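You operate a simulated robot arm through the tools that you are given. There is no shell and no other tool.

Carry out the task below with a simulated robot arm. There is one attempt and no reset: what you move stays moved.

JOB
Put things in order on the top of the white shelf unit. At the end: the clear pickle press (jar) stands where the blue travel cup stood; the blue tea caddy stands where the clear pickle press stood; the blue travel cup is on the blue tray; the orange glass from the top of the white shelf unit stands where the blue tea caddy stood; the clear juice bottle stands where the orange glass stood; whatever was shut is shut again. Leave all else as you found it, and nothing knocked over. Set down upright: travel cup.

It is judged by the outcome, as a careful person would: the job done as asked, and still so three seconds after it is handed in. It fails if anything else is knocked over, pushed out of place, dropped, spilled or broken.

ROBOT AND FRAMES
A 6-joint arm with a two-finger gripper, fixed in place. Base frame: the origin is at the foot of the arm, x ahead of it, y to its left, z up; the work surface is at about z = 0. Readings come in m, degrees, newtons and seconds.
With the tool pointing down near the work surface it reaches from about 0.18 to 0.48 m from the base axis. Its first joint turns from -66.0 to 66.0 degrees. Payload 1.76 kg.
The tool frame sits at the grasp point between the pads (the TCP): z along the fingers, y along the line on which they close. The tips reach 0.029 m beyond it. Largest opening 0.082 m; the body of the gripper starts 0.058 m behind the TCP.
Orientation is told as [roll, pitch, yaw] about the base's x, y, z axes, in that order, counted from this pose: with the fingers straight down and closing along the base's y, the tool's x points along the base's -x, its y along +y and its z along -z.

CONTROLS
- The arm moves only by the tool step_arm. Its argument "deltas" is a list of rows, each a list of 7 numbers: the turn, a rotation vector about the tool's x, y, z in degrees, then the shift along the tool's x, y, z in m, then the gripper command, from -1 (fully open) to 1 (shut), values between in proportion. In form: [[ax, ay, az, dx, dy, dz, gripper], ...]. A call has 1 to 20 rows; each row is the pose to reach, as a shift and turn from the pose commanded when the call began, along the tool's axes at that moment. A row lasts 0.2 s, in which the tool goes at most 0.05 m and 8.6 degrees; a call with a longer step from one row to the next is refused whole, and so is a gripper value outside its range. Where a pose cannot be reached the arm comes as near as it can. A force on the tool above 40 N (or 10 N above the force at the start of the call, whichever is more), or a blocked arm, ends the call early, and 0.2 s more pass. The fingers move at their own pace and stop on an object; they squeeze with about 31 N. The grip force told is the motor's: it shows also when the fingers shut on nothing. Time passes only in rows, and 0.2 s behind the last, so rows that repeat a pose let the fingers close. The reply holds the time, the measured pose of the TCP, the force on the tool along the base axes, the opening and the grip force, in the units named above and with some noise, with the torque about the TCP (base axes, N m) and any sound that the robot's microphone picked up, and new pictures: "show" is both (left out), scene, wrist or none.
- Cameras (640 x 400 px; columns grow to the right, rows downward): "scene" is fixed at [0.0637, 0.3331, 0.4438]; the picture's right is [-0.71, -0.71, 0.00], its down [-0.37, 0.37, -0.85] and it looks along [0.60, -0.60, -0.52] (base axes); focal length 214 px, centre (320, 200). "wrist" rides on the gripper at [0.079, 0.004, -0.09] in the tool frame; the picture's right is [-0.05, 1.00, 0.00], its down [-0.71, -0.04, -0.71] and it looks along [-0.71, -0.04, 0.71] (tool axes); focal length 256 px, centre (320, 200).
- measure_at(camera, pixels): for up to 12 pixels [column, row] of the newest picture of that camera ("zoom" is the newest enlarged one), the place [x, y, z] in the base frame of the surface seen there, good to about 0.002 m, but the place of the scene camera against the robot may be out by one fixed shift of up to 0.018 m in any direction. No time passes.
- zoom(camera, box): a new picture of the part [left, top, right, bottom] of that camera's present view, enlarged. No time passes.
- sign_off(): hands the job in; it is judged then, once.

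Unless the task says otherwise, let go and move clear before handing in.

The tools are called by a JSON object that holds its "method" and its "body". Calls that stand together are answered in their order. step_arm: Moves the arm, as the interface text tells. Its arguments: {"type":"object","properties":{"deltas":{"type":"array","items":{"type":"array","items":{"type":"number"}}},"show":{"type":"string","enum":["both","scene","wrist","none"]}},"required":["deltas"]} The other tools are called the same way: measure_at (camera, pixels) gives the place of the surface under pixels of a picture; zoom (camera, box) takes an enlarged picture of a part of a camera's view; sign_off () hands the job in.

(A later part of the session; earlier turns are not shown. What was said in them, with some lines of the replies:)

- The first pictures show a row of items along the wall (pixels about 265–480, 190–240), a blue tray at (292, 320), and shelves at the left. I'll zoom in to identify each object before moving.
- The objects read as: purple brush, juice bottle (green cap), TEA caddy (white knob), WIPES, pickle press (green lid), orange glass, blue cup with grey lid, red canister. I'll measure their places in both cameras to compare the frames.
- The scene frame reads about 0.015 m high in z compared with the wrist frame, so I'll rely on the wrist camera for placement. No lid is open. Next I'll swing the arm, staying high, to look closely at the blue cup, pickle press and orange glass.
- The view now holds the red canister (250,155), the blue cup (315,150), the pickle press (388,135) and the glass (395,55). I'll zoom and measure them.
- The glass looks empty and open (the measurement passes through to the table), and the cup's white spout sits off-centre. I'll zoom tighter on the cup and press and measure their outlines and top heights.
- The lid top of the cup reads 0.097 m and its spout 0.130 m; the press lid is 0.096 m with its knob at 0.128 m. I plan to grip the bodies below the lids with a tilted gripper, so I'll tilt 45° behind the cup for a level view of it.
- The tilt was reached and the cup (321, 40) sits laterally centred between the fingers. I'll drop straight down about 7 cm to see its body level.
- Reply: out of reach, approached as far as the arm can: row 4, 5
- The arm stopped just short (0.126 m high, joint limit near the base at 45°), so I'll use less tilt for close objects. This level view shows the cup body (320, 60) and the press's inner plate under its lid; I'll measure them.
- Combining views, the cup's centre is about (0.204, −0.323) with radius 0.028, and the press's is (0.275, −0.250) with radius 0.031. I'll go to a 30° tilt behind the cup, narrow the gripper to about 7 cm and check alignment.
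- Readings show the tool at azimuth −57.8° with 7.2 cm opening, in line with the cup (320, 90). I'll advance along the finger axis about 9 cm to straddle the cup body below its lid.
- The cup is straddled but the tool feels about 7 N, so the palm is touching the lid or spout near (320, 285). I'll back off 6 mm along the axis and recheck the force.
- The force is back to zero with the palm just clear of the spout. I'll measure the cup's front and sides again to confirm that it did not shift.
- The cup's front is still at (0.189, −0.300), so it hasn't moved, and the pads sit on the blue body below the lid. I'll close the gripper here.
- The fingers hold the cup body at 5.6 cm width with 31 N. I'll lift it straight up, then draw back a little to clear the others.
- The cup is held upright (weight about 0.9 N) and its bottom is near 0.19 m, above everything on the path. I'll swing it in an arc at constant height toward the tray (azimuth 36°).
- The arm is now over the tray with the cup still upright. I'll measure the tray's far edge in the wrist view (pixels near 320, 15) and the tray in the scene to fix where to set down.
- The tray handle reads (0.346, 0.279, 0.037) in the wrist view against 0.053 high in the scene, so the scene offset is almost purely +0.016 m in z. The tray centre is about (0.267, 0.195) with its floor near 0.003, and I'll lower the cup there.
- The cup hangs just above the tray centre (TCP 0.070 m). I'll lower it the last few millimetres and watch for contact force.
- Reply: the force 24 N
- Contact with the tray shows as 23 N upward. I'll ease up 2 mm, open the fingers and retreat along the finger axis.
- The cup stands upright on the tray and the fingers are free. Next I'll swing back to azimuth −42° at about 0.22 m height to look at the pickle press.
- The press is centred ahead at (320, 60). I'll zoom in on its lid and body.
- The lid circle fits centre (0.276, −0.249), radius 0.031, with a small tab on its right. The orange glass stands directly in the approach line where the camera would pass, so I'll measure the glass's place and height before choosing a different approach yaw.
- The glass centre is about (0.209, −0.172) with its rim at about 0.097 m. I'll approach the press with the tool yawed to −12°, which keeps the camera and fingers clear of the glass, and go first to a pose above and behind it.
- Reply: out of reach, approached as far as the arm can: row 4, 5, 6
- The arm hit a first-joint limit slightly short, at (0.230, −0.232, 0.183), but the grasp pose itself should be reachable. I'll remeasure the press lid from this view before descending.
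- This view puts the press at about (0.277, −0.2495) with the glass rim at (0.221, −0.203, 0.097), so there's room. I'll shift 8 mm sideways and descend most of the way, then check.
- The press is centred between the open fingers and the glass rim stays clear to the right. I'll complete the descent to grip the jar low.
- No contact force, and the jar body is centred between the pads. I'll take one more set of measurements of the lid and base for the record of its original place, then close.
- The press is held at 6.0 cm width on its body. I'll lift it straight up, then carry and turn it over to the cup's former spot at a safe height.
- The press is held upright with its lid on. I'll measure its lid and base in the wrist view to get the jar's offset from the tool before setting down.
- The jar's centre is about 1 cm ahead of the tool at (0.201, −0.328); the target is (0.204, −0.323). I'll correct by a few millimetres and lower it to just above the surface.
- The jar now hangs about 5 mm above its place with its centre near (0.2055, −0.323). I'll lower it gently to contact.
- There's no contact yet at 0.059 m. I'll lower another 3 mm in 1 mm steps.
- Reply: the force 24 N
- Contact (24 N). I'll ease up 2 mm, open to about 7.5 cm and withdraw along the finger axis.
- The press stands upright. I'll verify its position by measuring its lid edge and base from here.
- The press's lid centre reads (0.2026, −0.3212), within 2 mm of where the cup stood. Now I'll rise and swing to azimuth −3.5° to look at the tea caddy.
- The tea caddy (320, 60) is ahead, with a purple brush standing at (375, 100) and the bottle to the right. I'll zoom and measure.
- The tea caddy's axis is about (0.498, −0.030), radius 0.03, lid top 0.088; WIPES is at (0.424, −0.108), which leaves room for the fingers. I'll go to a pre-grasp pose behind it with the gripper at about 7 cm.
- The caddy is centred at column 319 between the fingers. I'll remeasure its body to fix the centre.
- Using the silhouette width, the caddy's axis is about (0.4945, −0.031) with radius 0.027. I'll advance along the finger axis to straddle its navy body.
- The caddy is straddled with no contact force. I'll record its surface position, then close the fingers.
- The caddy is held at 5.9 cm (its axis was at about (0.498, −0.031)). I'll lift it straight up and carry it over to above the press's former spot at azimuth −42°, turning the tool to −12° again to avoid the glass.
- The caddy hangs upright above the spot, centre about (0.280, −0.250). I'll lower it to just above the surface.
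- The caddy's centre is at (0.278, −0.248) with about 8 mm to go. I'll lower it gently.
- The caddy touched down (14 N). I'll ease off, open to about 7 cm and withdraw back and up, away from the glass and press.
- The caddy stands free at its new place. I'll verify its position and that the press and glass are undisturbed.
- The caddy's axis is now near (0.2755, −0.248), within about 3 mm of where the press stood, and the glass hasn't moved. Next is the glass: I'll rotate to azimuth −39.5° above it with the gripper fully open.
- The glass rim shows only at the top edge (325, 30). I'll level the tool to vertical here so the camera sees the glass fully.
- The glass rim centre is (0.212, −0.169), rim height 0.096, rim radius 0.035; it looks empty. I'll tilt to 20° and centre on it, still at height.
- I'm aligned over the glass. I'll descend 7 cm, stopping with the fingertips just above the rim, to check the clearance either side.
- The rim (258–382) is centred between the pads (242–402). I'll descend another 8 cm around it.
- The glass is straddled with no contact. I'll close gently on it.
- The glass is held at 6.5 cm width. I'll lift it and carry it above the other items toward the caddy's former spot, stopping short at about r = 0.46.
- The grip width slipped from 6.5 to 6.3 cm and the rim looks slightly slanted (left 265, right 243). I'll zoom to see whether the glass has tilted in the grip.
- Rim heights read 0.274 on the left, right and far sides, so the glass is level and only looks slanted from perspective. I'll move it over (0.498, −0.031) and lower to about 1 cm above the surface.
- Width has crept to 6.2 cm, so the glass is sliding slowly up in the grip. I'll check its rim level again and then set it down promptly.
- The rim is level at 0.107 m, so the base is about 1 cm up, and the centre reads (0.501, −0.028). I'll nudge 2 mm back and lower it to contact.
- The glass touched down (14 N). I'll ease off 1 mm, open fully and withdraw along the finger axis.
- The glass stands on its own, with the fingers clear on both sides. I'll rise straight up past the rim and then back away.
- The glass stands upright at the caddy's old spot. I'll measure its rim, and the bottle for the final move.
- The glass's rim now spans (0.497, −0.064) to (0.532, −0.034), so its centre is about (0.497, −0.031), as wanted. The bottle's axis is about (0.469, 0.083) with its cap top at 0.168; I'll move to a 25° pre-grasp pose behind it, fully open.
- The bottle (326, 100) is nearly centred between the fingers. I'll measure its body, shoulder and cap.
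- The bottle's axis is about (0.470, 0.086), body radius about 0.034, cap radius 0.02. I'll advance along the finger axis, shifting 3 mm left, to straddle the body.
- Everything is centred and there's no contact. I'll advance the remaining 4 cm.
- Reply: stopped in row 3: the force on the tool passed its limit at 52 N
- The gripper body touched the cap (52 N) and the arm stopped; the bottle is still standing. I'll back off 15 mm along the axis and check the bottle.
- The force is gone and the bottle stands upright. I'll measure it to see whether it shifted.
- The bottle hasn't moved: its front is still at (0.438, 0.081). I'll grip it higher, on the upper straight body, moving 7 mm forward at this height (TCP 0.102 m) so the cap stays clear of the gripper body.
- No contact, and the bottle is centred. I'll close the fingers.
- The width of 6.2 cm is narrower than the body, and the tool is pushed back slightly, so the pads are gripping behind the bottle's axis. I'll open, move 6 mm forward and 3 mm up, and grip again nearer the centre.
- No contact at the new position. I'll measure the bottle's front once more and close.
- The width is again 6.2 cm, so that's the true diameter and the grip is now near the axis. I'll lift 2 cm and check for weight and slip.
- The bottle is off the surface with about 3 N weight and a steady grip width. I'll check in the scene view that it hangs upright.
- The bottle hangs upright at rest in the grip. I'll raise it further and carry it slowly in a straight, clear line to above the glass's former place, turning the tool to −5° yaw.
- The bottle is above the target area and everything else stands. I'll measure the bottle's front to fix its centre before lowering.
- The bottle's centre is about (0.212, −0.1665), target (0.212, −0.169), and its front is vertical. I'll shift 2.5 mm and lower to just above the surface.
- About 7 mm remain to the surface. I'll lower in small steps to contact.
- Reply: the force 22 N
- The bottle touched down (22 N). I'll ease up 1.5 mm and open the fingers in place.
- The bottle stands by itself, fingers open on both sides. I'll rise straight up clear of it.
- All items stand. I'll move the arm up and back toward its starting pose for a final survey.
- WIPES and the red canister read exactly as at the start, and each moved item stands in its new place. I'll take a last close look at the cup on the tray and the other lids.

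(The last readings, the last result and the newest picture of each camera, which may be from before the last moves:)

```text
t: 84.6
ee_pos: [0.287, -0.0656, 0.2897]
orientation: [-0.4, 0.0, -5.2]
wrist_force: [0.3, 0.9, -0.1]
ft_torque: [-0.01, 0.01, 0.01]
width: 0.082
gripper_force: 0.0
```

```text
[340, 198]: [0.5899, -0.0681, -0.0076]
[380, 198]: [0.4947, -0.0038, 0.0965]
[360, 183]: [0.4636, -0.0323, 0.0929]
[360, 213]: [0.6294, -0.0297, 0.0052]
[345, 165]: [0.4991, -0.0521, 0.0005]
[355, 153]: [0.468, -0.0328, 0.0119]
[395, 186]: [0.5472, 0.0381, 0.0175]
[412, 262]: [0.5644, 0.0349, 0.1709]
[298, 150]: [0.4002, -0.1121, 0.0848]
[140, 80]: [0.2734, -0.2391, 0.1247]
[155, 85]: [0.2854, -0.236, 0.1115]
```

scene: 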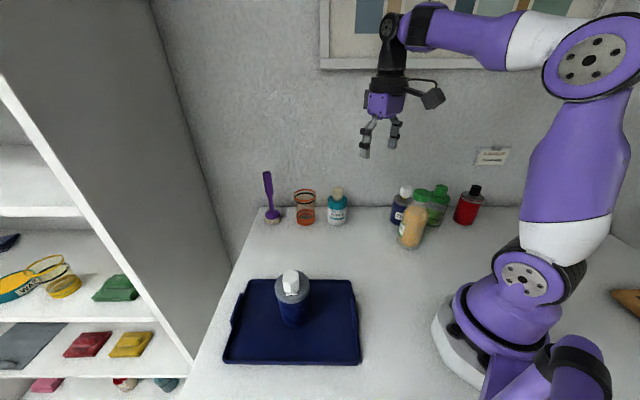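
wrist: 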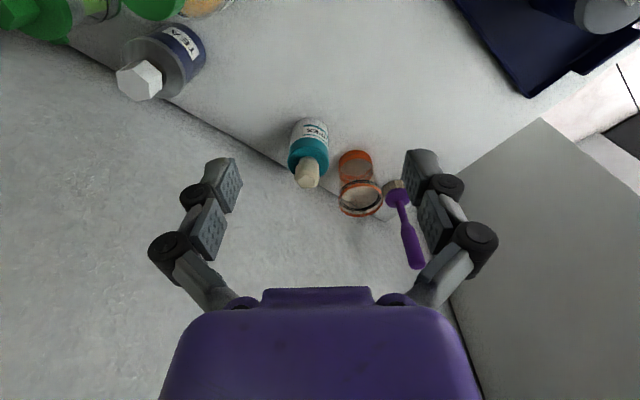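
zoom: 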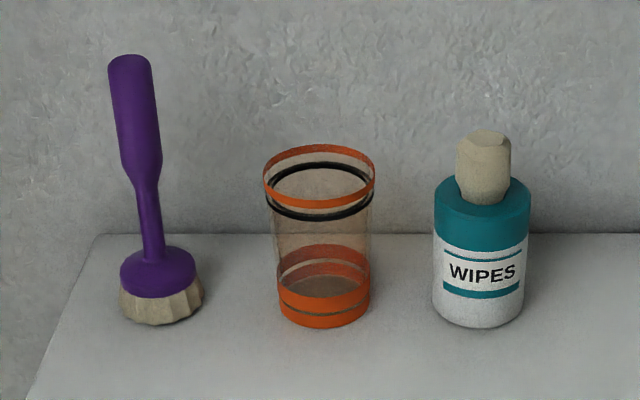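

Everything checks out:
- The cup is upright with its cap on, on the tray.
- The press stands at (0.203, −0.321) and the caddy at (0.2755, −0.248).
- The glass stands at (0.497, −0.032) and the bottle at about (0.211, −0.17).
- Brush, WIPES and red canister are unmoved, all lids are still on, and the gripper is open and clear.

I'm handing the job in.

{"method": "sign_off", "body": {}}

```text
The job is handed in.
```

I finished the rearrangement and handed it in. All five items are in their new places, standing upright with their lids and caps on. The result of the judging has not come back.

| Item | Now stands | Distance from target |
|---|---|---|
| Blue travel cup | upright on the blue tray, near its centre | – |
| Clear pickle press | where the travel cup stood | about 2 mm |
| Blue tea caddy | where the pickle press stood | about 3 mm |
| Orange glass | where the tea caddy stood | about 1 mm |
| Clear juice bottle | where the orange glass stood | about 2 mm |

The purple brush, the WIPES container and the red canister measured the same as at the start, within about 3 mm.

- **Bottle cap contact:** while reaching for the juice bottle, the gripper body pressed on its cap and the arm stopped at 52 N. The bottle stayed upright and measured within 2 mm of where it was. I backed off and gripped it higher.
- **Cup contact:** while reaching for the travel cup, the gripper touched its lid with about 7 N. The cup did not shift.
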